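You operate a simulated robot arm through the tools that you are given. There is no shell and no other tool.

Carry out the task below with a simulated robot arm. There is one attempt and no reset: what you move stays moved.

## Task
Give both bases on the sliding tray 30 g each, then pull the tray out.
Fine: the one on ring R23 first, then the one on R25; one press of the dose button each; spill nothing.

The check looks at the end state, three seconds after you hand in, the way a careful person would. Anything else that was tipped, shoved, dropped, spilled or broken makes it a failure.

## Robot
A 7-joint arm with a fingered hand, fixed in place. Base frame: the origin is on the floor under the middle of its stand, x ahead of it, y to its left, z up. Readings come in m, rad, newtons and seconds.
It reaches about 1.333 m from its shoulder. Its first joint turns from -1.204 to 3.002 rad. Payload 5 kg.
Tool frame: the origin (TCP) lies between the finger pads and is the grasp point; the fingertips stand 0.032 m ahead of it; z points along the fingers, y is the line along which they close. The gripper opens to 0.16 m; its body begins 0.089 m behind the TCP. The gripper is a hand of 3 fingers: y runs from the thumb to the fingers, the wrist lies at [0, 0, -0.252] in the tool frame.
Orientation is that of the tool frame in the base frame, as [roll, pitch, yaw] about the fixed x, y, z axes, in that order (R = Rz(yaw) Ry(pitch) Rx(roll)). With the fingers straight down and closing along the base's y, the tool's x points along the base's -x, its y along +y and its z along -z.

## Interface
- The arm moves only by the tool nudge_tool. Its argument "targets" is a list that holds one entry, the list of rows, each a list of 6 numbers: the shift along the tool's x, y, z in units of 40 mm (1.0 is 40 mm), then the turn, a rotation vector about the tool's x, y, z in units of 6 degrees (1.0 is 6 degrees). In form: [[[dx, dy, dz, ax, ay, az], ...]]. A call has 1 to 20 rows; each row shifts and turns the commanded pose from where the row before left it, along the tool's axes as they then stand. A call with a number of a shift or a turn outside -1 to 1 is refused whole. Each row takes 0.2 s and may step no farther than 0.05 m and 0.15 rad from the row before; otherwise, the whole call is refused. A pose out of reach is approached as far as the arm can. The call stops where the force on the tool passes 40 N (or 10 N more than at its start, if that is more) or the arm is blocked; 0.2 s more then pass. In this call time passes only in rows, and 0.2 s behind the last. The reply holds the time, the measured pose of the TCP, the force on the tool along the base axes, the opening and the grip force, in the units named above and with some noise, with the torque about the TCP (base axes, N m) and any sound that the robot's microphone picked up.
- Cameras (640 x 400 px; columns grow to the right, rows downward): "scene" is fixed at [0.0484, 0.6518, 1.6106]; the picture's right is [-0.91, -0.41, 0.00], its down [-0.15, 0.34, -0.93] and it looks along [0.38, -0.85, -0.37] (base axes); focal length 320 px, centre (320, 200). "wrist" rides on the gripper at [0.065, -0.004, -0.116] in the tool frame; the picture's right is [0.06, 1.00, 0.00], its down [-0.87, 0.05, -0.49] and it looks along [-0.49, 0.03, 0.87] (tool axes); focal length 261 px, centre (320, 200). There is no depth. A picture from a camera that has moved, and an enlarged one, comes with that camera's place and axes in the base frame and with its lens.
- get_image(camera): a new picture of that camera. No time passes.
- raise_lower(by): slides the trunk up (or, below 0, down) by that many m; the arm rides with it, the base frame stays. It gives what a move gives, with no picture.
- move_fingers(finger1, finger2, thumb_bend): sets how far each is bent, from 0 (flat) to 1 (curled in); at 0.3 the hand is open as for a grip, at 0.7 the pads meet at the TCP. One left out holds its place. A second passes; each finger stops where it meets its share of the squeeze, and holds until it gets a number again. It is the only way to open and close the hand. It gives what a move gives, with no picture; readings hold the bend of each and the force on the fingers (four entries, about 0 where the hand has none), thumb and palm.
- zoom(camera, box): a new picture of the part [left, top, right, bottom] of that camera's present view, enlarged. No time passes.
- job_done(): hands the job in; it is judged then, once.

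Nothing tells you positions but the pictures and the camera data. Unless the task says otherwise, let go and move clear before handing in.

The tools are called after ">>>" as name(argument=value, ...) on one line, values as JSON. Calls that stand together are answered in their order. nudge_tool: Moves the arm, as the interface text tells. Its arguments: {"type":"object","properties":{"targets":{"type":"array","items":{"type":"array","items":{"type":"array","items":{"type":"number"}}}}},"required":["targets"]} The other tools are called the same way: raise_lower (by) moves the trunk up or down; move_fingers (finger1, finger2, thumb_bend) moves the fingers one by one; get_image (camera) takes a picture; zoom (camera, box) takes an enlarged picture of a part of a camera's view; job_done () hands the job in.

At the start:

```text
clock: 0.0
position: [0.5863, -0.3696, 1.2801]
ee_rot: [3.14, 0.0, 3.141]
force: [0.7, -0.1, 1.0]
torque: [0.02, 0.02, -0.01]
gripper_width: 0.1599
grasp_force: 0.0
shape: jaw
bend: [0.3, 0.3, 0.3]
finger forces: [0.0, 0.0, 0.0, 0.0, 0.0, 0.1]
trunk travel left (down, up): [-0.825, 0.115]
```

scene: 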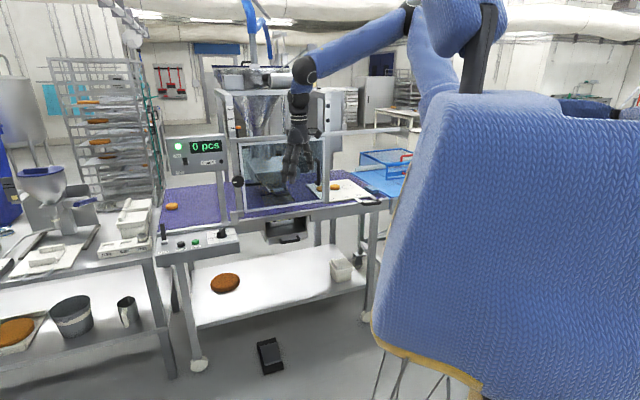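
wrist: 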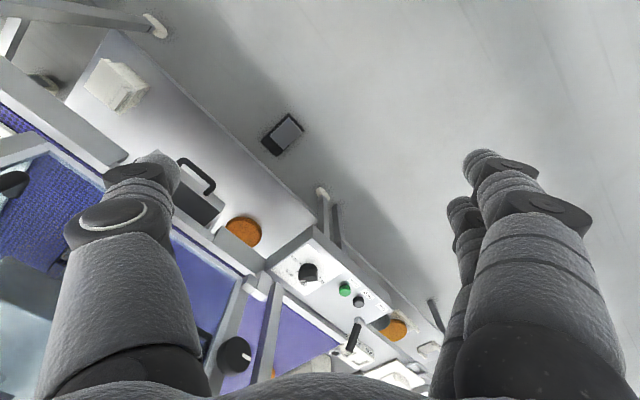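

I see a depositor machine with a hopper, a control panel, a counter display "0 pcs", and what seems to be a tray below the hopper behind a guard. I'll zoom in to read the labels before moving anything.

>>> zoom(camera="scene", box=[140, 120, 260, 195])

>>> zoom(camera="scene", box=[140, 190, 300, 290])

>>> zoom(camera="scene", box=[220, 60, 380, 160])

>>> zoom(camera="scene", box=[220, 130, 380, 230])

>>> zoom(camera="wrist", box=[160, 200, 480, 400])

>>> zoom(camera="wrist", box=[0, 0, 320, 200])

```text
5.33 times, centred on (200, 158) of scene
camera zoom: at [0.0484, 0.6518, 1.6106], right [-0.91, -0.41, 0.0], down [-0.15, 0.34, -0.93], along [0.38, -0.85, -0.37], focal length 1706 px, centre (960, 427)
```

zoom: 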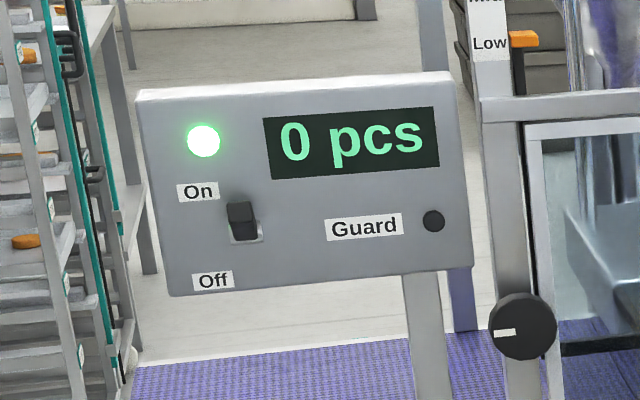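

```text
4.00 times, centred on (220, 240) of scene
camera zoom: at [0.0484, 0.6518, 1.6106], right [-0.91, -0.41, 0.0], down [-0.15, 0.34, -0.93], along [0.38, -0.85, -0.37], focal length 1280 px, centre (720, 40)
```

zoom: 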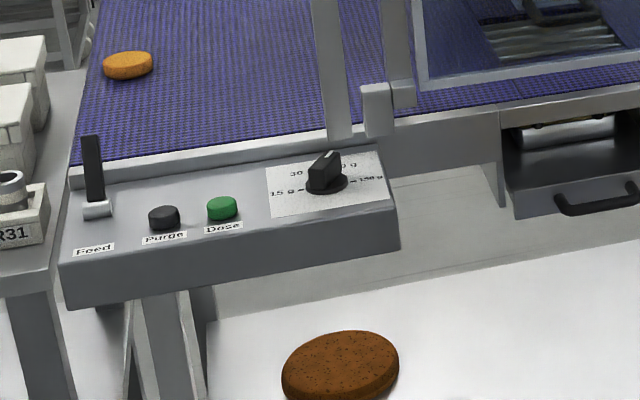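

```text
4.00 times, centred on (300, 110) of scene
camera zoom: at [0.0484, 0.6518, 1.6106], right [-0.91, -0.41, 0.0], down [-0.15, 0.34, -0.93], along [0.38, -0.85, -0.37], focal length 1280 px, centre (400, 560)
```

zoom: 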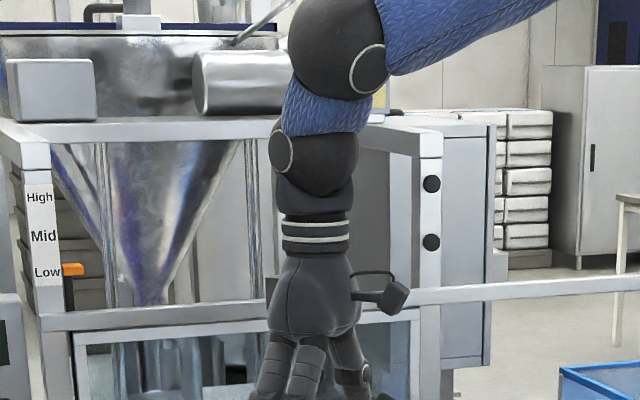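

```text
4.00 times, centred on (300, 180) of scene
camera zoom: at [0.0484, 0.6518, 1.6106], right [-0.91, -0.41, 0.0], down [-0.15, 0.34, -0.93], along [0.38, -0.85, -0.37], focal length 1280 px, centre (400, 280)
```

zoom: 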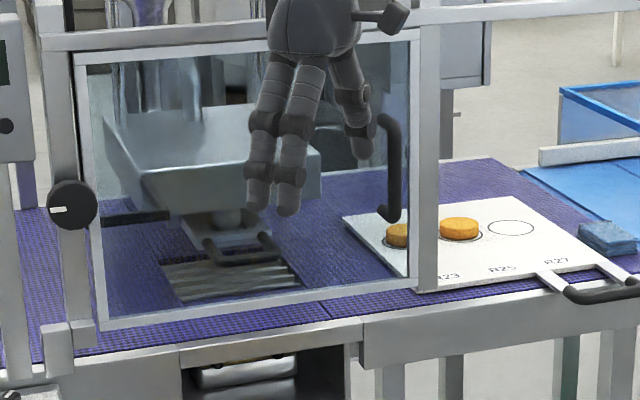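

```text
2.00 times, centred on (320, 300) of wrist
camera zoom: at [0.5221, -0.3746, 1.3967], right [-0.06, 1.0, 0.0], down [0.87, 0.05, 0.49], along [0.49, 0.03, -0.87], focal length 521 px, centre (320, 0)
```

zoom: 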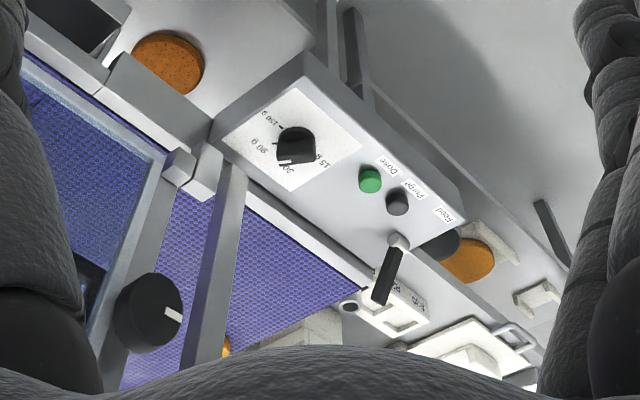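

```text
2.00 times, centred on (160, 100) of wrist
camera zoom: at [0.5221, -0.3746, 1.3967], right [-0.06, 1.0, 0.0], down [0.87, 0.05, 0.49], along [0.49, 0.03, -0.87], focal length 521 px, centre (640, 400)
```

zoom: 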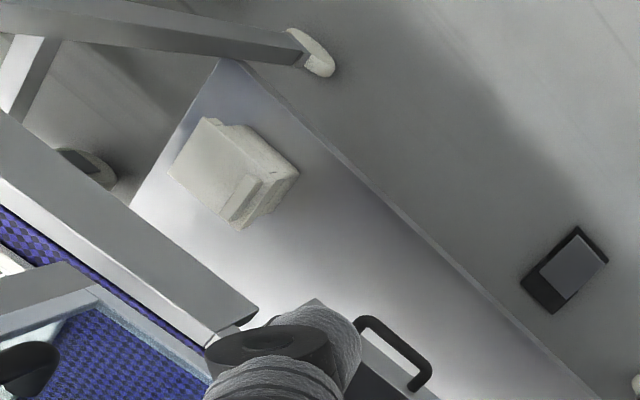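

The panel has a Feed lever, a Purge button, a Dose button and a dial. The display panel has an On/Off switch and a Guard lamp, and a white tray with R23, R25 and R27 sits to the right of the nozzle. I'll look closer at each one.

>>> zoom(camera="scene", box=[200, 222, 248, 252])

>>> zoom(camera="scene", box=[296, 165, 392, 225])

>>> zoom(camera="scene", box=[230, 135, 326, 195])

>>> zoom(camera="scene", box=[210, 60, 290, 110])

>>> zoom(camera="wrist", box=[270, 240, 350, 290])

>>> zoom(camera="scene", box=[220, 0, 380, 100])

```text
13.33 times, centred on (224, 237) of scene
camera zoom: at [0.0484, 0.6518, 1.6106], right [-0.91, -0.41, 0.0], down [-0.15, 0.34, -0.93], along [0.38, -0.85, -0.37], focal length 4266 px, centre (1600, -293)
```

zoom: 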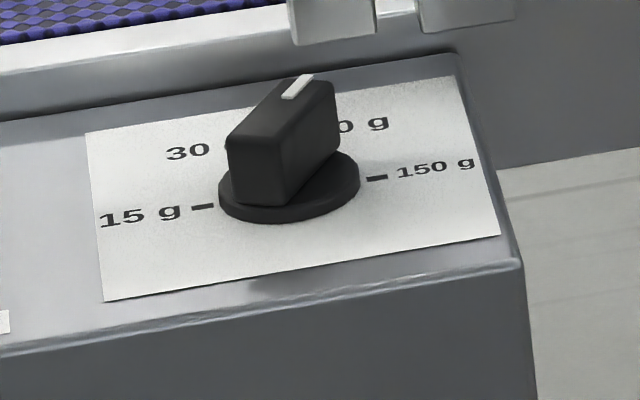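

```text
6.67 times, centred on (344, 195) of scene
camera zoom: at [0.0484, 0.6518, 1.6106], right [-0.91, -0.41, 0.0], down [-0.15, 0.34, -0.93], along [0.38, -0.85, -0.37], focal length 2133 px, centre (160, 233)
```

zoom: 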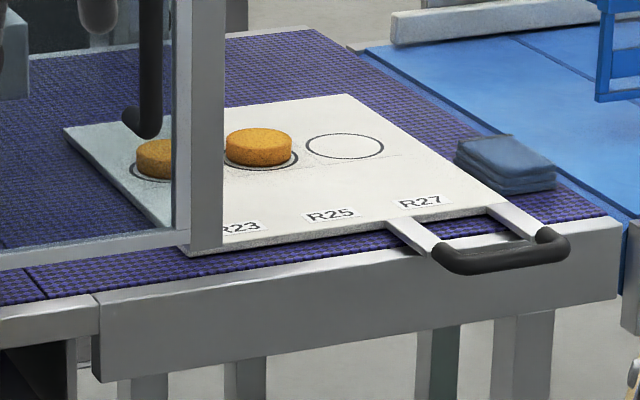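

```text
6.67 times, centred on (278, 165) of scene
camera zoom: at [0.0484, 0.6518, 1.6106], right [-0.91, -0.41, 0.0], down [-0.15, 0.34, -0.93], along [0.38, -0.85, -0.37], focal length 2133 px, centre (600, 433)
```

zoom: 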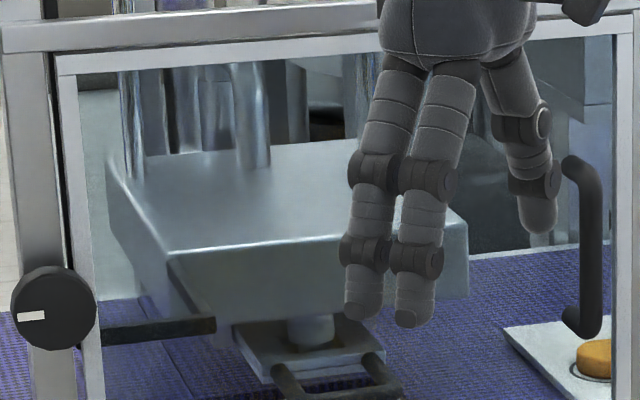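

```text
8.00 times, centred on (250, 85) of scene
camera zoom: at [0.0484, 0.6518, 1.6106], right [-0.91, -0.41, 0.0], down [-0.15, 0.34, -0.93], along [0.38, -0.85, -0.37], focal length 2559 px, centre (880, 1120)
```

zoom: 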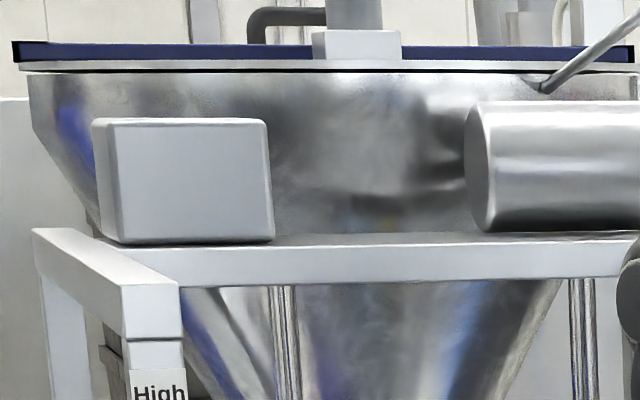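

```text
8.00 times, centred on (310, 265) of wrist
camera zoom: at [0.5221, -0.3746, 1.3967], right [-0.06, 1.0, 0.0], down [0.87, 0.05, 0.49], along [0.49, 0.03, -0.87], focal length 2085 px, centre (400, -320)
```

zoom: 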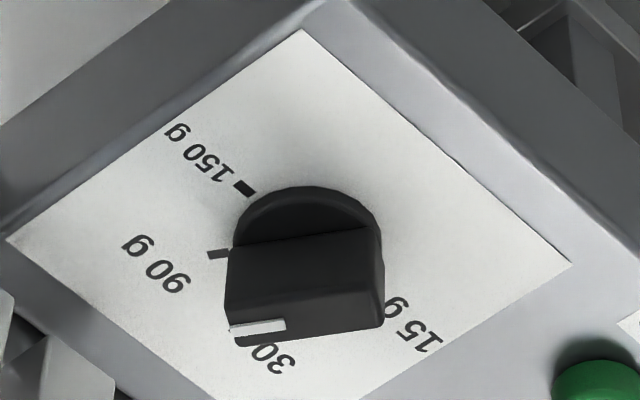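

```text
4.00 times, centred on (300, 50) of scene
camera zoom: at [0.0484, 0.6518, 1.6106], right [-0.91, -0.41, 0.0], down [-0.15, 0.34, -0.93], along [0.38, -0.85, -0.37], focal length 1280 px, centre (400, 800)
```

zoom: 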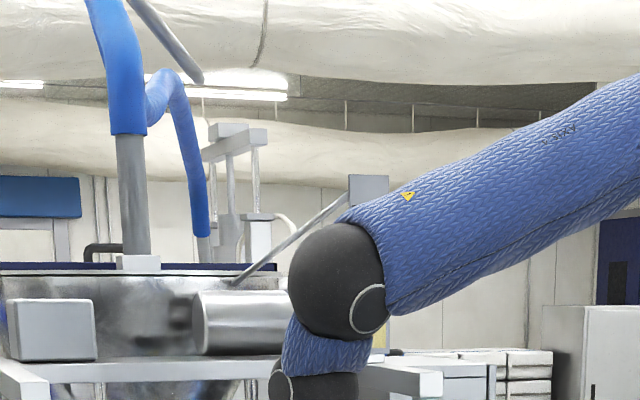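

The dial pointer reads about 90 g, so it needs turning to 30 g, and I can't yet see how the guard and tray interact. I'll swing the wrist camera round to face the machine front for a better look, keeping clear of everything.

>>> nudge_tool(targets=[[[0, -1, -0.5, 0, 0, 0], [0, -1, -0.5, 0, 0, 0], [0.5, -1, -0.5, 0, 0, 0], [0.5, -0.5, -0.5, 0, 0, 0], [0, 0, 0, 0, 0, 1], [0, 0, 0, 0, 0, 1], [0, 0, 0, 0, 0, 1], [0, 0, 0, 0, 0, 1], [0, 0, 0, 0, 0, 1], [0, 0, 0, 0, 0, 1], [0, 0, 0, 0, 0, 1], [0, 0, 0, 0, -1, 0], [0, 0, 0, 0, -1, 0], [0, 0, 0, 0, -1, 0]]])

>>> get_image(camera="wrist")

>>> get_image(camera="scene")

```text
clock: 3.0
position: [0.5454, -0.5091, 1.3619]
ee_rot: [3.14, 0.316, 2.406]
force: [0.1, -0.4, -0.4]
torque: [-0.03, 0.0, 0.0]
gripper_width: 0.1601
grasp_force: 0.0
shape: jaw
bend: [0.3, 0.3, 0.3]
finger forces: [0.1, 0.0, 0.0, 0.0, 0.0, 0.1]
trunk travel left (down, up): [-0.825, 0.115]
```

```text
taken
camera wrist: at [0.4714, -0.4479, 1.4515], right [0.62, 0.78, -0.02], down [0.54, -0.41, 0.74], along [0.57, -0.47, -0.68], focal length 261 px, centre (320, 200)
```

wrist: 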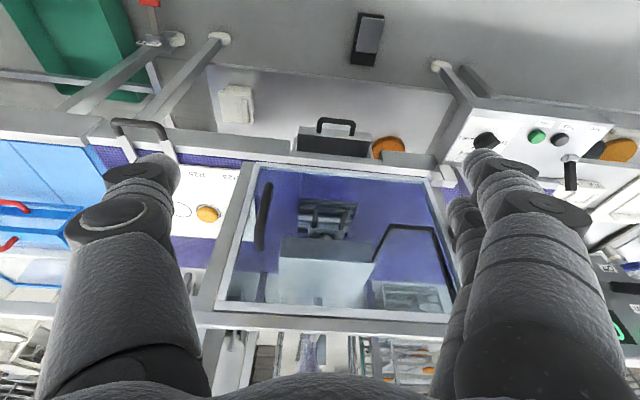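

```text
taken
```

scene: 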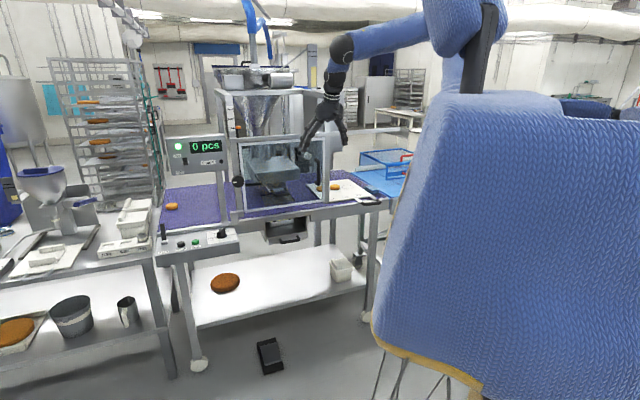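

From here I can see through the guard window to the nozzle, the grate and the tray behind the post. I'll zoom in on them.

>>> zoom(camera="wrist", box=[200, 150, 480, 325])

>>> zoom(camera="wrist", box=[80, 110, 280, 235])

>>> zoom(camera="scene", box=[225, 125, 345, 200])

>>> zoom(camera="scene", box=[290, 150, 402, 220])

>>> zoom(camera="wrist", box=[200, 290, 440, 400])

>>> zoom(camera="scene", box=[200, 60, 328, 140])

```text
2.29 times, centred on (340, 238) of wrist
camera zoom: at [0.4714, -0.4479, 1.4515], right [0.62, 0.78, -0.02], down [0.54, -0.41, 0.74], along [0.57, -0.47, -0.68], focal length 596 px, centre (274, 114)
```

zoom: 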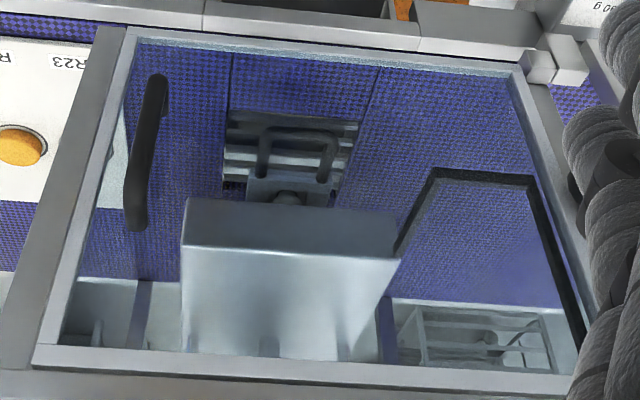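

```text
3.20 times, centred on (180, 172) of wrist
camera zoom: at [0.4714, -0.4479, 1.4515], right [0.62, 0.78, -0.02], down [0.54, -0.41, 0.74], along [0.57, -0.47, -0.68], focal length 834 px, centre (768, 288)
```

zoom: 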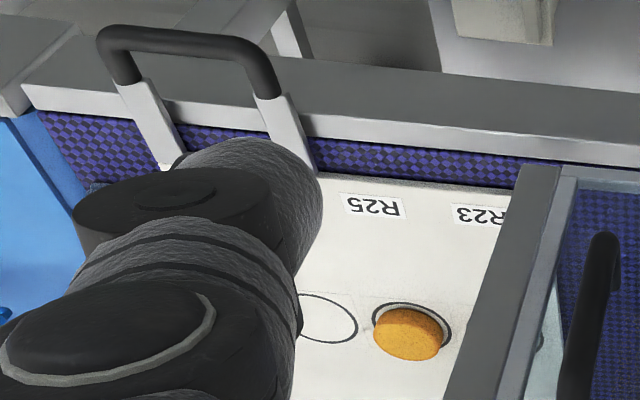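

```text
5.33 times, centred on (285, 162) of scene
camera zoom: at [0.0484, 0.6518, 1.6106], right [-0.91, -0.41, 0.0], down [-0.15, 0.34, -0.93], along [0.38, -0.85, -0.37], focal length 1706 px, centre (507, 400)
```

zoom: 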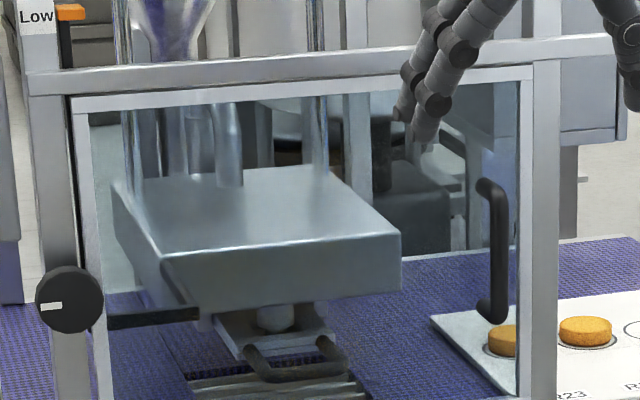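

```text
5.71 times, centred on (346, 185) of scene
camera zoom: at [0.0484, 0.6518, 1.6106], right [-0.91, -0.41, 0.0], down [-0.15, 0.34, -0.93], along [0.38, -0.85, -0.37], focal length 1828 px, centre (171, 286)
```

zoom: 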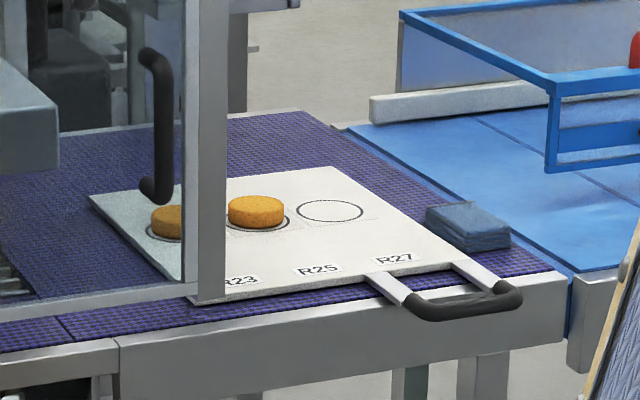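

```text
2.67 times, centred on (320, 345) of wrist
camera zoom: at [0.4714, -0.4479, 1.4515], right [0.62, 0.78, -0.02], down [0.54, -0.41, 0.74], along [0.57, -0.47, -0.68], focal length 695 px, centre (320, -187)
```

zoom: 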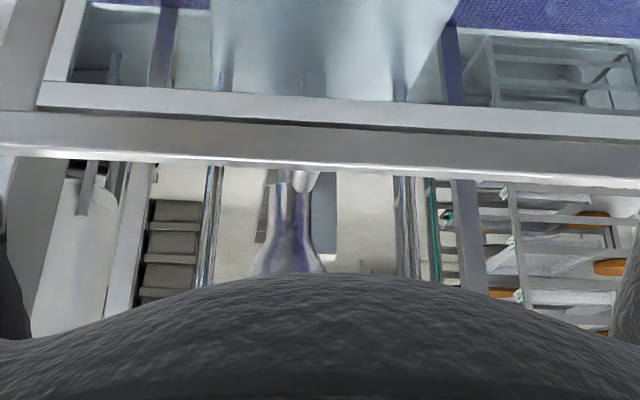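

```text
5.00 times, centred on (264, 100) of scene
camera zoom: at [0.0484, 0.6518, 1.6106], right [-0.91, -0.41, 0.0], down [-0.15, 0.34, -0.93], along [0.38, -0.85, -0.37], focal length 1600 px, centre (600, 700)
```

zoom: 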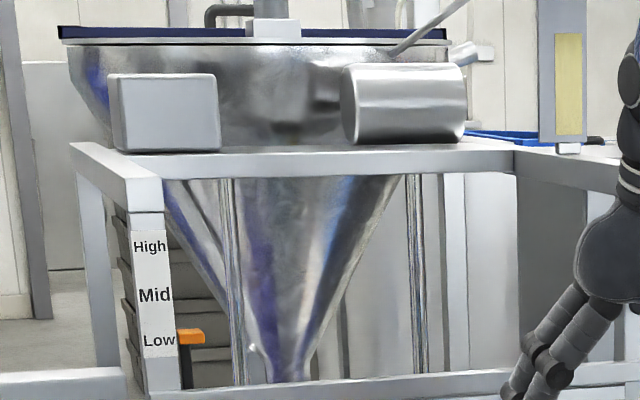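

The tray seems to slide under the guard along the belt. I put the rings at R23 ≈ (0.79, -1.02) and R25 ≈ (0.73, -1.09), and the nozzle near (1.0, -0.85, 1.0). Next I'll lower and tilt for a more level view of the nozzle's height and the gap under the guard.

>>> nudge_tool(targets=[[[0, 0, 0, 0, -1, 0], [0, 0, 0, 0, -1, 0], [0, 0, 0, 0, -1, 0], [0, 0, 0, 0, -1, 0], [0, 0, 0, 0, -1, 0]]])

>>> raise_lower(by=-0.25)

>>> get_image(camera="wrist")

>>> get_image(camera="scene")

```text
clock: 4.2
position: [0.574, -0.5147, 1.3685]
ee_rot: [-3.139, 0.837, 2.41]
force: [0.6, 1.0, 0.0]
torque: [-0.03, 0.03, -0.02]
gripper_width: 0.16
grasp_force: 0.0
shape: jaw
bend: [0.3, 0.3, 0.3]
finger forces: [0.0, 0.0, 0.0, 0.0, 0.0, 0.1]
out of reach, approached as far as the arm can: row 4, 5
trunk travel left (down, up): [-0.825, 0.115]
```

```text
clock: 6.8
position: [0.5721, -0.5196, 1.1176]
ee_rot: [3.141, 0.835, 2.408]
force: [0.9, -1.1, 1.3]
torque: [0.01, 0.02, 0.0]
gripper_width: 0.1601
grasp_force: 0.0
shape: jaw
bend: [0.3, 0.3, 0.3]
finger forces: [0.0, 0.0, 0.0, 0.0, 0.0, 0.1]
trunk travel left (down, up): [-0.575, 0.365]
```

```text
taken
camera wrist: at [0.4736, -0.4368, 1.1472], right [0.64, 0.77, -0.05], down [0.2, -0.11, 0.97], along [0.74, -0.63, -0.22], focal length 261 px, centre (320, 200)
```

wrist: 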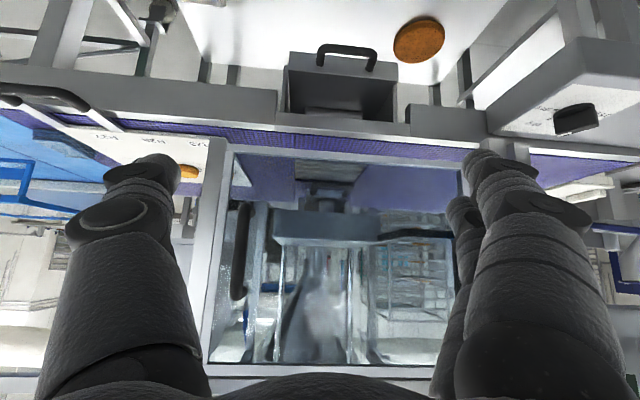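

```text
taken
```

scene: 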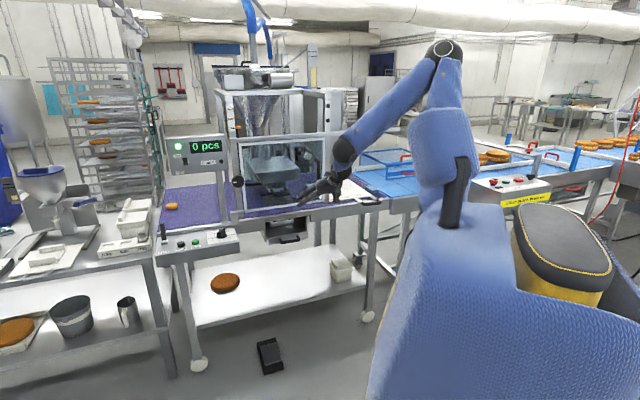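

The view is more level now. I'll zoom in on the nozzle plate, the gap beneath the guard, and the tray.

>>> zoom(camera="wrist", box=[230, 120, 470, 270])

>>> zoom(camera="wrist", box=[270, 140, 390, 215])

>>> zoom(camera="wrist", box=[0, 80, 240, 230])

>>> zoom(camera="scene", box=[230, 130, 330, 210])

>>> zoom(camera="scene", box=[160, 130, 240, 180])

>>> zoom(camera="scene", box=[460, 140, 620, 240])

```text
2.67 times, centred on (350, 195) of wrist
camera zoom: at [0.4736, -0.4368, 1.1472], right [0.64, 0.77, -0.05], down [0.2, -0.11, 0.97], along [0.74, -0.63, -0.22], focal length 695 px, centre (240, 213)
```

zoom: 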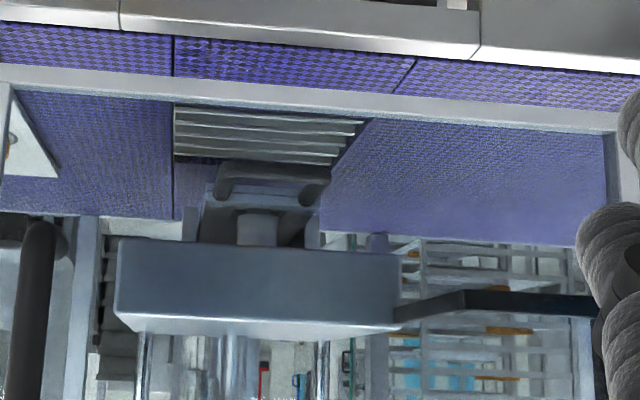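

```text
5.33 times, centred on (330, 178) of wrist
camera zoom: at [0.4736, -0.4368, 1.1472], right [0.64, 0.77, -0.05], down [0.2, -0.11, 0.97], along [0.74, -0.63, -0.22], focal length 1390 px, centre (267, 320)
```

zoom: 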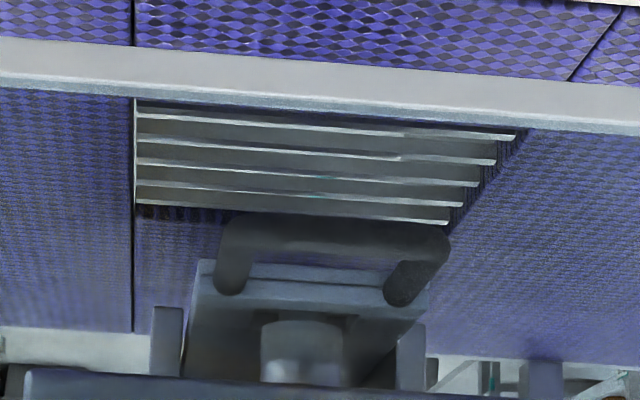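

```text
2.67 times, centred on (120, 155) of wrist
camera zoom: at [0.4736, -0.4368, 1.1472], right [0.64, 0.77, -0.05], down [0.2, -0.11, 0.97], along [0.74, -0.63, -0.22], focal length 695 px, centre (853, 320)
```

zoom: 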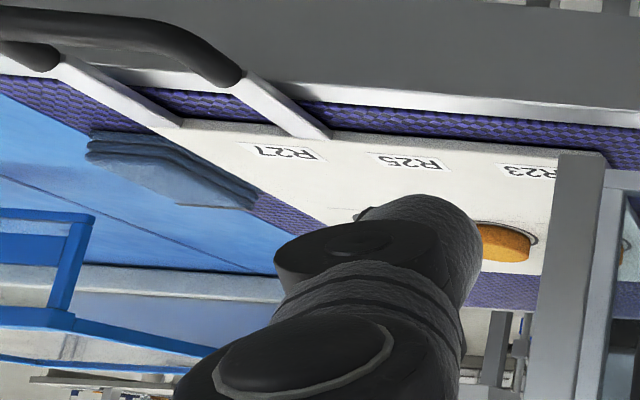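

```text
5.00 times, centred on (280, 170) of scene
camera zoom: at [0.0484, 0.6518, 1.6106], right [-0.91, -0.41, 0.0], down [-0.15, 0.34, -0.93], along [0.38, -0.85, -0.37], focal length 1600 px, centre (520, 350)
```

zoom: 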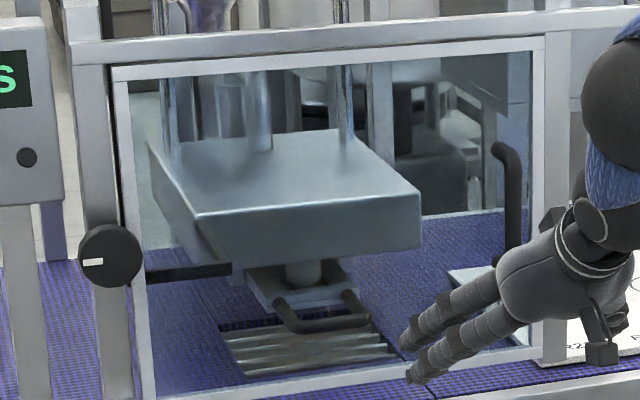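

```text
8.00 times, centred on (200, 155) of scene
camera zoom: at [0.0484, 0.6518, 1.6106], right [-0.91, -0.41, 0.0], down [-0.15, 0.34, -0.93], along [0.38, -0.85, -0.37], focal length 2559 px, centre (1280, 560)
```

zoom: 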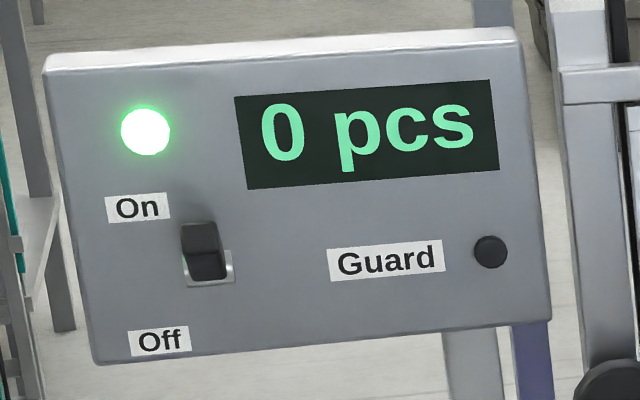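

```text
4.00 times, centred on (540, 190) of scene
camera zoom: at [0.0484, 0.6518, 1.6106], right [-0.91, -0.41, 0.0], down [-0.15, 0.34, -0.93], along [0.38, -0.85, -0.37], focal length 1280 px, centre (-560, 240)
```

zoom: 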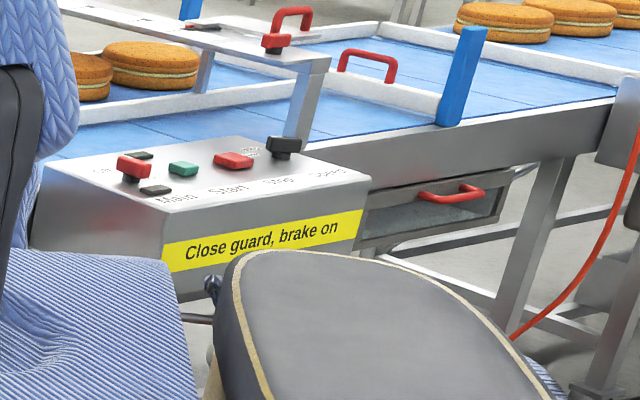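

A plate with a U-handle sits between guides under the head, and I need to know whether it is a drip catcher or part of the nozzle. I'll lower further to look at it edge-on.

>>> raise_lower(by=-0.19)

>>> get_image(camera="wrist")

>>> zoom(camera="wrist", box=[240, 120, 400, 220])

>>> zoom(camera="wrist", box=[80, 100, 240, 200])

```text
clock: 8.9
position: [0.571, -0.5205, 0.9268]
ee_rot: [3.141, 0.836, 2.407]
force: [0.0, -0.1, 0.4]
torque: [0.02, 0.03, 0.0]
gripper_width: 0.1598
grasp_force: 0.0
shape: jaw
bend: [0.3, 0.3, 0.3]
finger forces: [0.1, 0.0, 0.0, 0.1, 0.0, 0.1]
trunk travel left (down, up): [-0.385, 0.555]
```

```text
taken
camera wrist: at [0.4735, -0.4367, 0.9572], right [0.64, 0.77, -0.05], down [0.2, -0.11, 0.97], along [0.74, -0.63, -0.22], focal length 261 px, centre (320, 200)
```

wrist: 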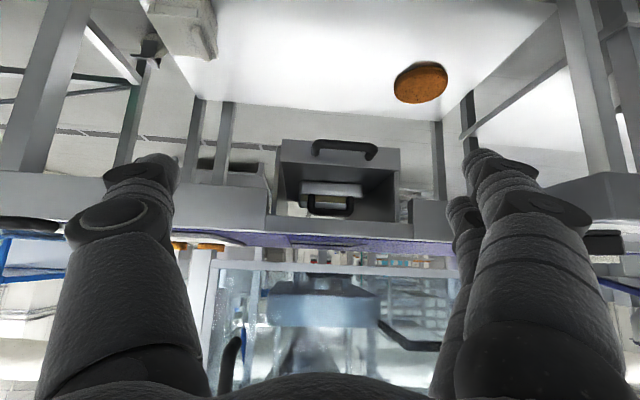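

```text
4.00 times, centred on (320, 170) of wrist
camera zoom: at [0.4735, -0.4367, 0.9572], right [0.64, 0.77, -0.05], down [0.2, -0.11, 0.97], along [0.74, -0.63, -0.22], focal length 1043 px, centre (320, 320)
```

zoom: 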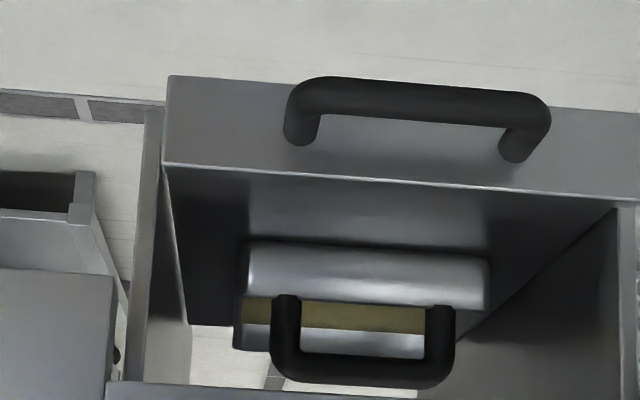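

```text
4.00 times, centred on (160, 150) of wrist
camera zoom: at [0.4735, -0.4367, 0.9572], right [0.64, 0.77, -0.05], down [0.2, -0.11, 0.97], along [0.74, -0.63, -0.22], focal length 1043 px, centre (960, 400)
```

zoom: 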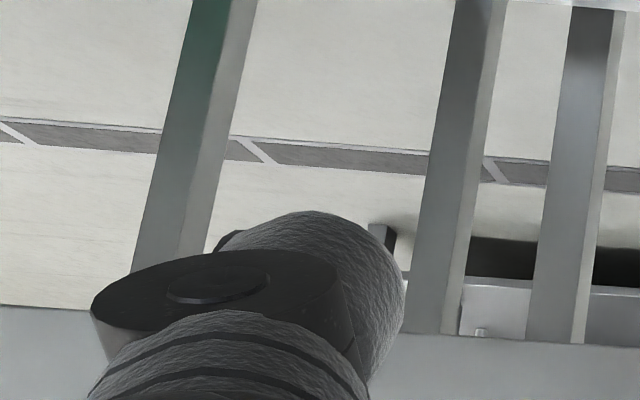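

>>> zoom(camera="wrist", box=[200, 220, 440, 370])

>>> zoom(camera="wrist", box=[270, 225, 390, 300])

>>> zoom(camera="wrist", box=[140, 215, 260, 290])

```text
2.67 times, centred on (320, 295) of wrist
camera zoom: at [0.4735, -0.4367, 0.9572], right [0.64, 0.77, -0.05], down [0.2, -0.11, 0.97], along [0.74, -0.63, -0.22], focal length 695 px, centre (320, -53)
```

zoom: 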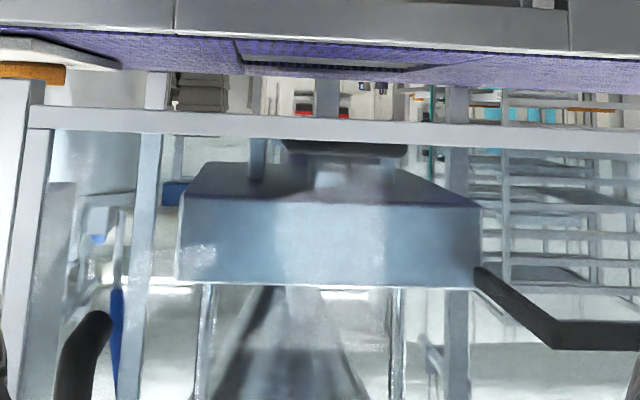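

```text
5.33 times, centred on (330, 262) of wrist
camera zoom: at [0.4735, -0.4367, 0.9572], right [0.64, 0.77, -0.05], down [0.2, -0.11, 0.97], along [0.74, -0.63, -0.22], focal length 1390 px, centre (267, -133)
```

zoom: 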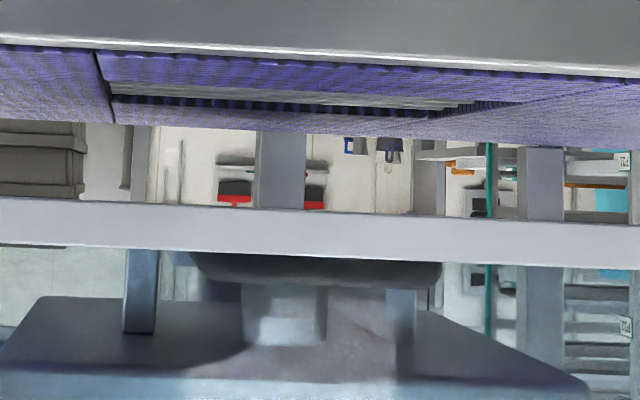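

```text
5.33 times, centred on (200, 252) of wrist
camera zoom: at [0.4735, -0.4367, 0.9572], right [0.64, 0.77, -0.05], down [0.2, -0.11, 0.97], along [0.74, -0.63, -0.22], focal length 1390 px, centre (960, -80)
```

zoom: 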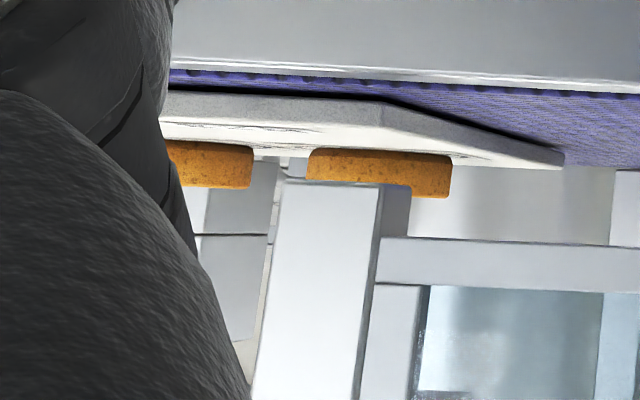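

The guard frame hangs at about z=0.95 with room for the tray beneath it. I still need a closer look at the plate under the nozzle, so I'll go back up and move a bit nearer the window.

>>> raise_lower(by=0.2)

>>> nudge_tool(targets=[[[-0.5, 0, 0.55, 0, 0, 0], [-0.5, 0, 0.55, 0, 0, 0], [-0.5, 0, 0.55, 0, 0, 0], [-0.5, 0, 0.55, 0, 0, 0]]])

>>> get_image(camera="wrist")

>>> zoom(camera="wrist", box=[250, 100, 410, 200])

```text
clock: 11.0
position: [0.5723, -0.519, 1.1279]
ee_rot: [-3.141, 0.836, 2.409]
force: [0.8, -0.3, -0.3]
torque: [0.01, 0.02, 0.02]
gripper_width: 0.16
grasp_force: 0.0
shape: jaw
bend: [0.3, 0.3, 0.3]
finger forces: [0.0, 0.0, 0.1, 0.0, 0.1, 0.1]
trunk travel left (down, up): [-0.585, 0.355]
```

```text
clock: 12.0
position: [0.6597, -0.6032, 1.1289]
ee_rot: [3.141, 0.835, 2.406]
force: [0.9, 0.4, -0.1]
torque: [0.0, 0.02, -0.03]
gripper_width: 0.1598
grasp_force: 0.0
shape: jaw
bend: [0.3, 0.3, 0.3]
finger forces: [0.0, 0.0, 0.0, 0.0, 0.1, 0.1]
trunk travel left (down, up): [-0.585, 0.355]
```

```text
taken
camera wrist: at [0.5623, -0.5195, 1.1576], right [0.64, 0.77, -0.05], down [0.2, -0.11, 0.97], along [0.74, -0.63, -0.22], focal length 261 px, centre (320, 200)
```

wrist: 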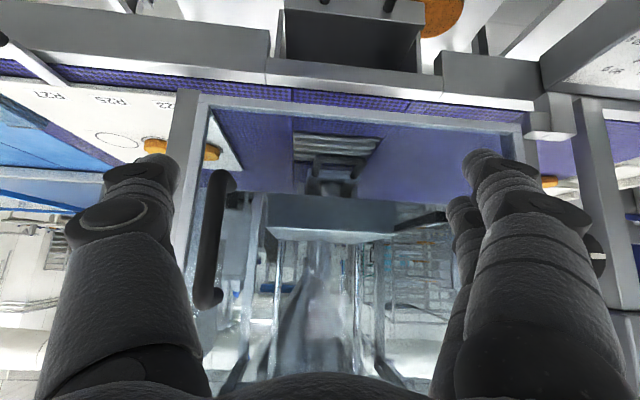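

```text
4.00 times, centred on (330, 150) of wrist
camera zoom: at [0.5623, -0.5195, 1.1576], right [0.64, 0.77, -0.05], down [0.2, -0.11, 0.97], along [0.74, -0.63, -0.22], focal length 1043 px, centre (280, 400)
```

zoom: 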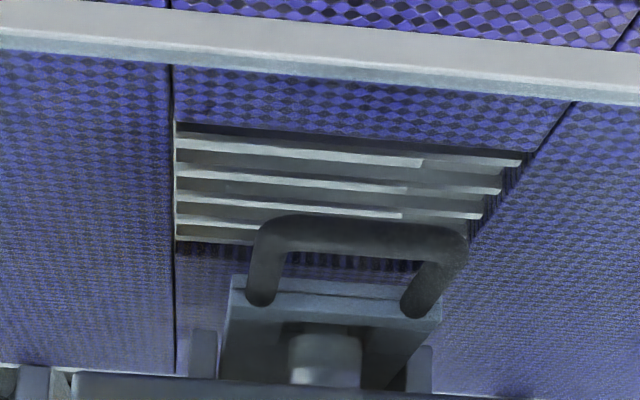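

>>> zoom(camera="wrist", box=[296, 150, 376, 200])

>>> zoom(camera="scene", box=[262, 175, 310, 205])

>>> zoom(camera="scene", box=[225, 125, 337, 195])

```text
8.00 times, centred on (336, 175) of wrist
camera zoom: at [0.5623, -0.5195, 1.1576], right [0.64, 0.77, -0.05], down [0.2, -0.11, 0.97], along [0.74, -0.63, -0.22], focal length 2085 px, centre (192, 400)
```

zoom: 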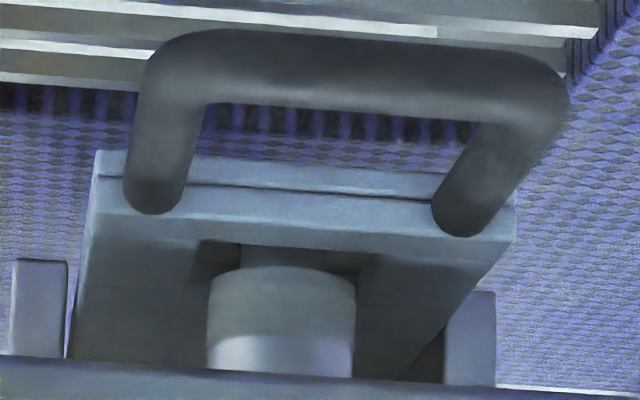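

```text
13.33 times, centred on (286, 190) of scene
camera zoom: at [0.0484, 0.6518, 1.6106], right [-0.91, -0.41, 0.0], down [-0.15, 0.34, -0.93], along [0.38, -0.85, -0.37], focal length 4266 px, centre (773, 333)
```

zoom: 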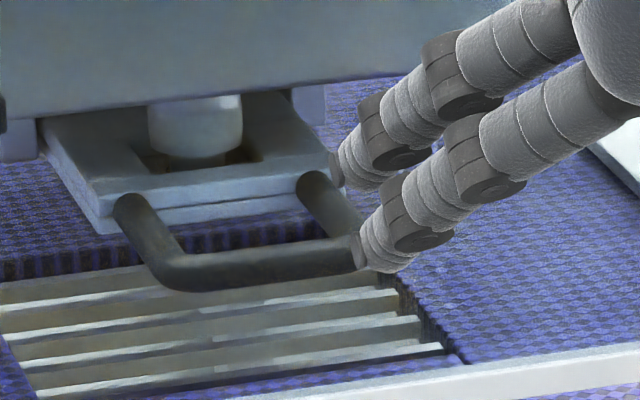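

```text
5.71 times, centred on (281, 160) of scene
camera zoom: at [0.0484, 0.6518, 1.6106], right [-0.91, -0.41, 0.0], down [-0.15, 0.34, -0.93], along [0.38, -0.85, -0.37], focal length 1828 px, centre (543, 429)
```

zoom: 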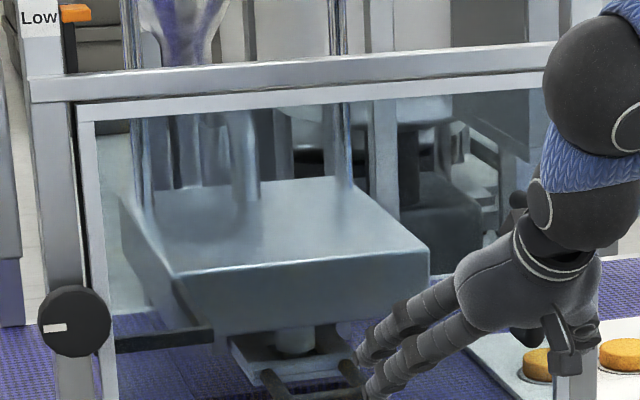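

The plate has an opening with the nozzle coming down through it, and the grate and drawer sit below, so the nozzle looks clear. Now I'll move in front of the control panel to measure the dial, the buttons and the display clearance.

>>> nudge_tool(targets=[[[0.5, 0.5, -0.55, 0, 0, 0], [0.5, 0.5, -0.55, 0, 0, 0], [0.5, 0.5, -0.55, 0, 0, 0], [0, 1, -0.5, 0, 0, 0], [0, 1, -0.5, 0, 0, 0], [0, 1, 0, 0, 0, 0], [0, 1, 0, 0, 0, 0], [0, 1, 0, 0, 0, 0], [0, 1, 0, 0, 0, 0], [0, 1, 0, 0, 0, 0], [0, 1, 0, 0, 0, 0], [0, 1, 0, 0, 0, 0]]])

>>> get_image(camera="wrist")

>>> get_image(camera="scene")

```text
clock: 14.6
position: [0.8437, -0.3422, 1.1407]
ee_rot: [3.122, 0.828, 2.409]
force: [0.1, -0.2, 0.3]
torque: [-0.01, 0.0, -0.01]
gripper_width: 0.1599
grasp_force: 0.0
shape: jaw
bend: [0.3, 0.3, 0.3]
finger forces: [0.0, 0.1, 0.0, 0.0, 0.0, 0.0]
out of reach, approached as far as the arm can: row 8, 9, 10, 11, 12
trunk travel left (down, up): [-0.585, 0.355]
```

```text
taken
camera wrist: at [0.7441, -0.2618, 1.1717], right [0.63, 0.78, -0.03], down [0.2, -0.12, 0.97], along [0.75, -0.61, -0.23], focal length 261 px, centre (320, 200)
```

wrist: 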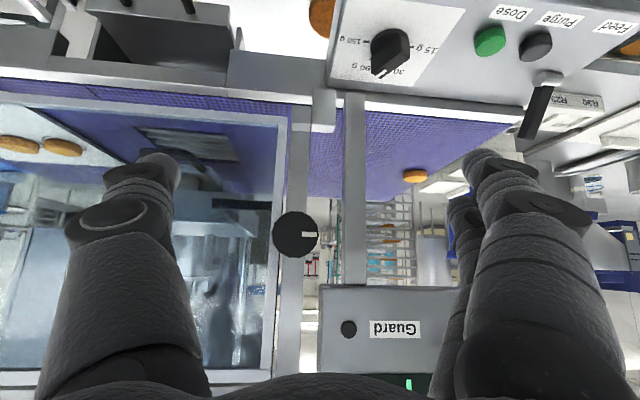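

```text
taken
```

scene: 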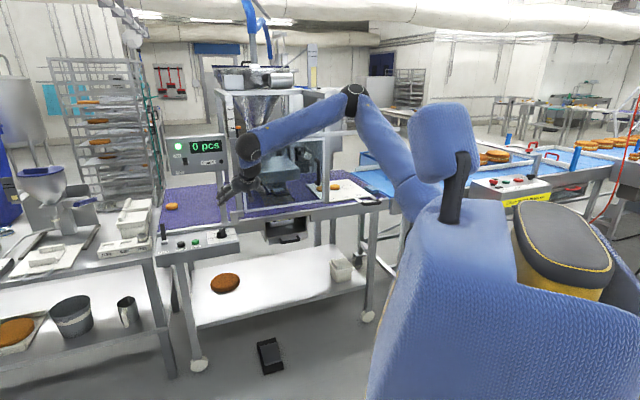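

The display's lower edge sits at about z=1.2, p=1.03, so I'll tilt the hand back when working on the panel. I'll zoom in on the dial and buttons now.

>>> zoom(camera="wrist", box=[330, 0, 490, 100])

>>> zoom(camera="wrist", box=[440, 0, 600, 100])

>>> zoom(camera="scene", box=[150, 212, 246, 272])

>>> zoom(camera="wrist", box=[240, 80, 480, 230])

```text
4.00 times, centred on (410, 50) of wrist
camera zoom: at [0.7441, -0.2618, 1.1717], right [0.63, 0.78, -0.03], down [0.2, -0.12, 0.97], along [0.75, -0.61, -0.23], focal length 1043 px, centre (-40, 800)
```

zoom: 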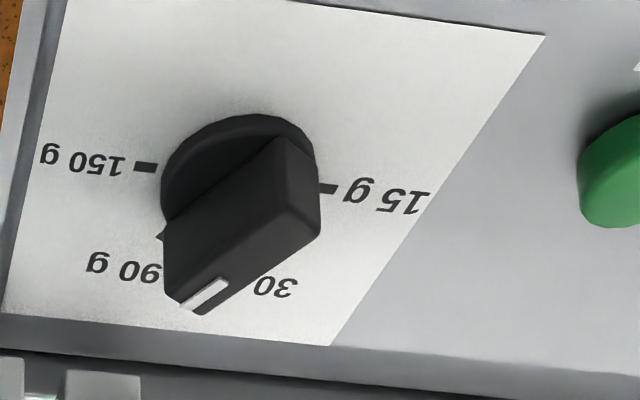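

```text
4.00 times, centred on (520, 50) of wrist
camera zoom: at [0.7441, -0.2618, 1.1717], right [0.63, 0.78, -0.03], down [0.2, -0.12, 0.97], along [0.75, -0.61, -0.23], focal length 1043 px, centre (-480, 800)
```

zoom: 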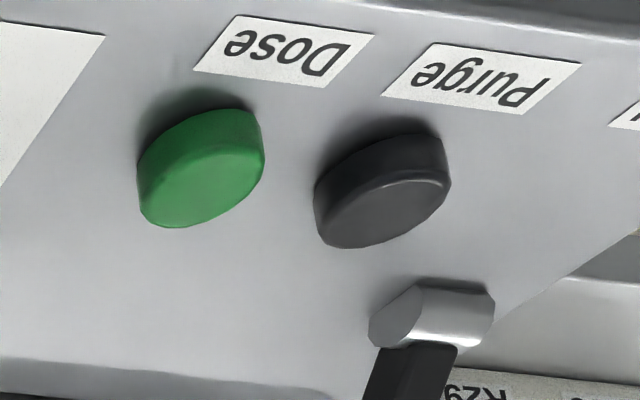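

```text
6.67 times, centred on (198, 242) of scene
camera zoom: at [0.0484, 0.6518, 1.6106], right [-0.91, -0.41, 0.0], down [-0.15, 0.34, -0.93], along [0.38, -0.85, -0.37], focal length 2133 px, centre (1133, -80)
```

zoom: 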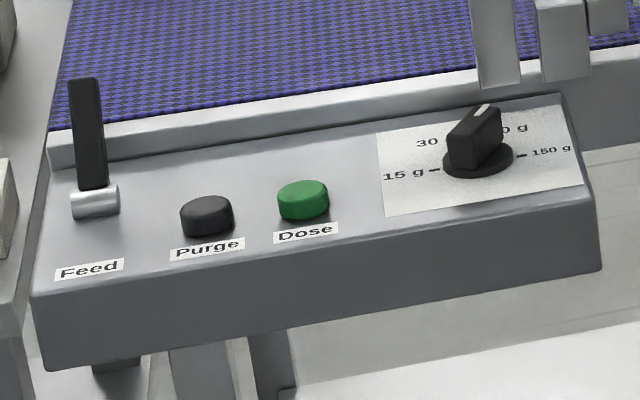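

```text
2.67 times, centred on (360, 155) of wrist
camera zoom: at [0.7441, -0.2618, 1.1717], right [0.63, 0.78, -0.03], down [0.2, -0.12, 0.97], along [0.75, -0.61, -0.23], focal length 695 px, centre (213, 320)
```

zoom: 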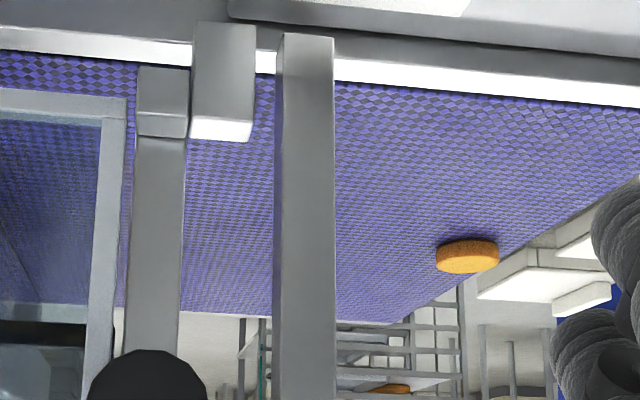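

The dial really is at 90 g. I place it at about (1.002, -0.368, 0.907) and the Dose button top at about (1.067, -0.271, 0.918). I'll close the hand in free air to see how the fingertips meet.

>>> move_fingers(finger1=0.65, finger2=0.65, thumb_bend=0.65)

>>> get_image(camera="wrist")

>>> zoom(camera="scene", box=[190, 130, 286, 220])

```text
clock: 15.6
position: [0.8434, -0.3425, 1.1405]
ee_rot: [3.121, 0.827, 2.408]
force: [0.6, 0.3, 0.2]
torque: [0.01, 0.01, -0.02]
gripper_width: 0.0297
grasp_force: 0.0
shape: fingers
bend: [0.65, 0.65, 0.65]
finger forces: [0.0, 0.1, 0.0, 0.1, 0.0, 0.0]
trunk travel left (down, up): [-0.585, 0.355]
```

```text
taken
camera wrist: at [0.743, -0.2615, 1.1726], right [0.63, 0.78, -0.03], down [0.2, -0.12, 0.97], along [0.76, -0.61, -0.23], focal length 261 px, centre (320, 200)
```

wrist: 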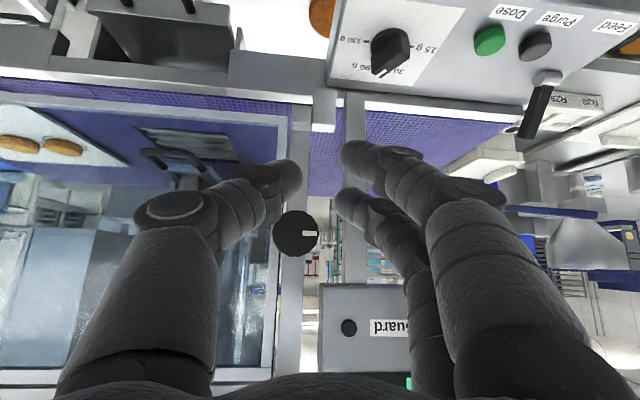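

```text
4.44 times, centred on (238, 175) of scene
camera zoom: at [0.0484, 0.6518, 1.6106], right [-0.91, -0.41, 0.0], down [-0.15, 0.34, -0.93], along [0.38, -0.85, -0.37], focal length 1422 px, centre (684, 311)
```

zoom: 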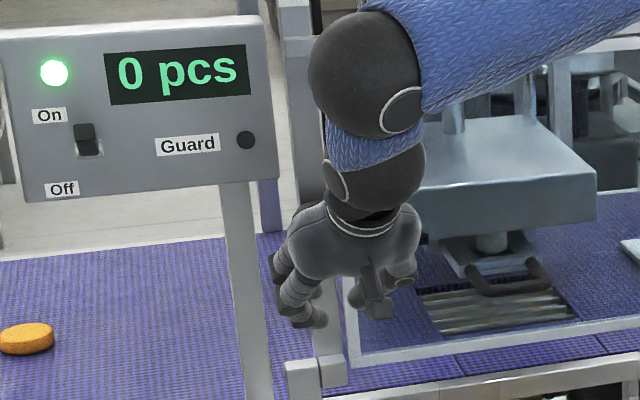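

The tips meet point to point, about 1.5–2 cm ahead of the TCP. Now I'll reduce the tilt to about 24°, yaw to match the dial bar, and half-open the fingers.

>>> move_fingers(finger1=0.5, finger2=0.5, thumb_bend=0.5)

>>> nudge_tool(targets=[[[0, 0, 0, 0, 1, 0], [0, 0, 0, 0, 1, 0], [0, 0, 0, 0, 1, 0], [0, 0, 0, 0, 1, 0], [0, 0, 0, 0.407, 0, 0.913], [0, 0, 0, 0.407, 0, 0.913], [0, 0, 0, 0.407, 0, 0.913], [0, 0, 0, 0.407, 0, 0.913], [0, 0, 0, 0.407, 0, 0.913]]])

>>> get_image(camera="wrist")

```text
clock: 16.6
position: [0.8423, -0.3417, 1.1413]
ee_rot: [3.122, 0.827, 2.41]
force: [-0.1, 0.1, -0.4]
torque: [-0.01, 0.02, 0.0]
gripper_width: 0.0867
grasp_force: 0.1
shape: fingers
bend: [0.5, 0.5, 0.5]
finger forces: [0.0, 0.0, 0.0, 0.0, 0.0, 0.2]
trunk travel left (down, up): [-0.585, 0.355]
```

```text
clock: 18.6
position: [0.8071, -0.3958, 1.116]
ee_rot: [3.13, 0.408, 1.883]
force: [-0.9, 0.5, -0.6]
torque: [-0.03, -0.02, 0.01]
gripper_width: 0.0868
grasp_force: 0.1
shape: fingers
bend: [0.5, 0.5, 0.5]
finger forces: [0.0, 0.1, 0.1, 0.0, 0.1, 0.0]
out of reach, approached as far as the arm can: row 6, 7, 8, 9
trunk travel left (down, up): [-0.585, 0.355]
```

```text
taken
camera wrist: at [0.7702, -0.2974, 1.1966], right [0.93, 0.37, -0.01], down [0.23, -0.56, 0.8], along [0.29, -0.74, -0.6], focal length 261 px, centre (320, 200)
```

wrist: 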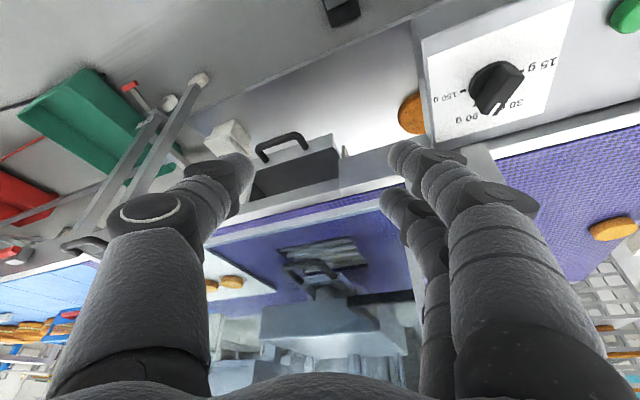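

The arm ran into a reach limit at that yaw. I'll turn the yaw back and look for a comfortable pose nearer the dial.

>>> nudge_tool(targets=[[[0, 0, 0, -0.407, 0, -0.913], [0, 0, 0, -0.407, 0, -0.913], [0, 0, 0, -0.407, 0, -0.913], [0, 0, 0, -0.407, 0, -0.913], [0, 0, 0, -0.407, 0, -0.913]]])

```text
clock: 19.8
position: [0.8076, -0.3964, 1.117]
ee_rot: [3.14, 0.415, 2.409]
force: [-0.8, 0.7, 0.8]
torque: [0.01, 0.02, -0.01]
gripper_width: 0.0869
grasp_force: 0.0
shape: fingers
bend: [0.5, 0.5, 0.5]
finger forces: [0.0, 0.0, 0.0, 0.1, 0.0, 0.1]
trunk travel left (down, up): [-0.585, 0.355]
```

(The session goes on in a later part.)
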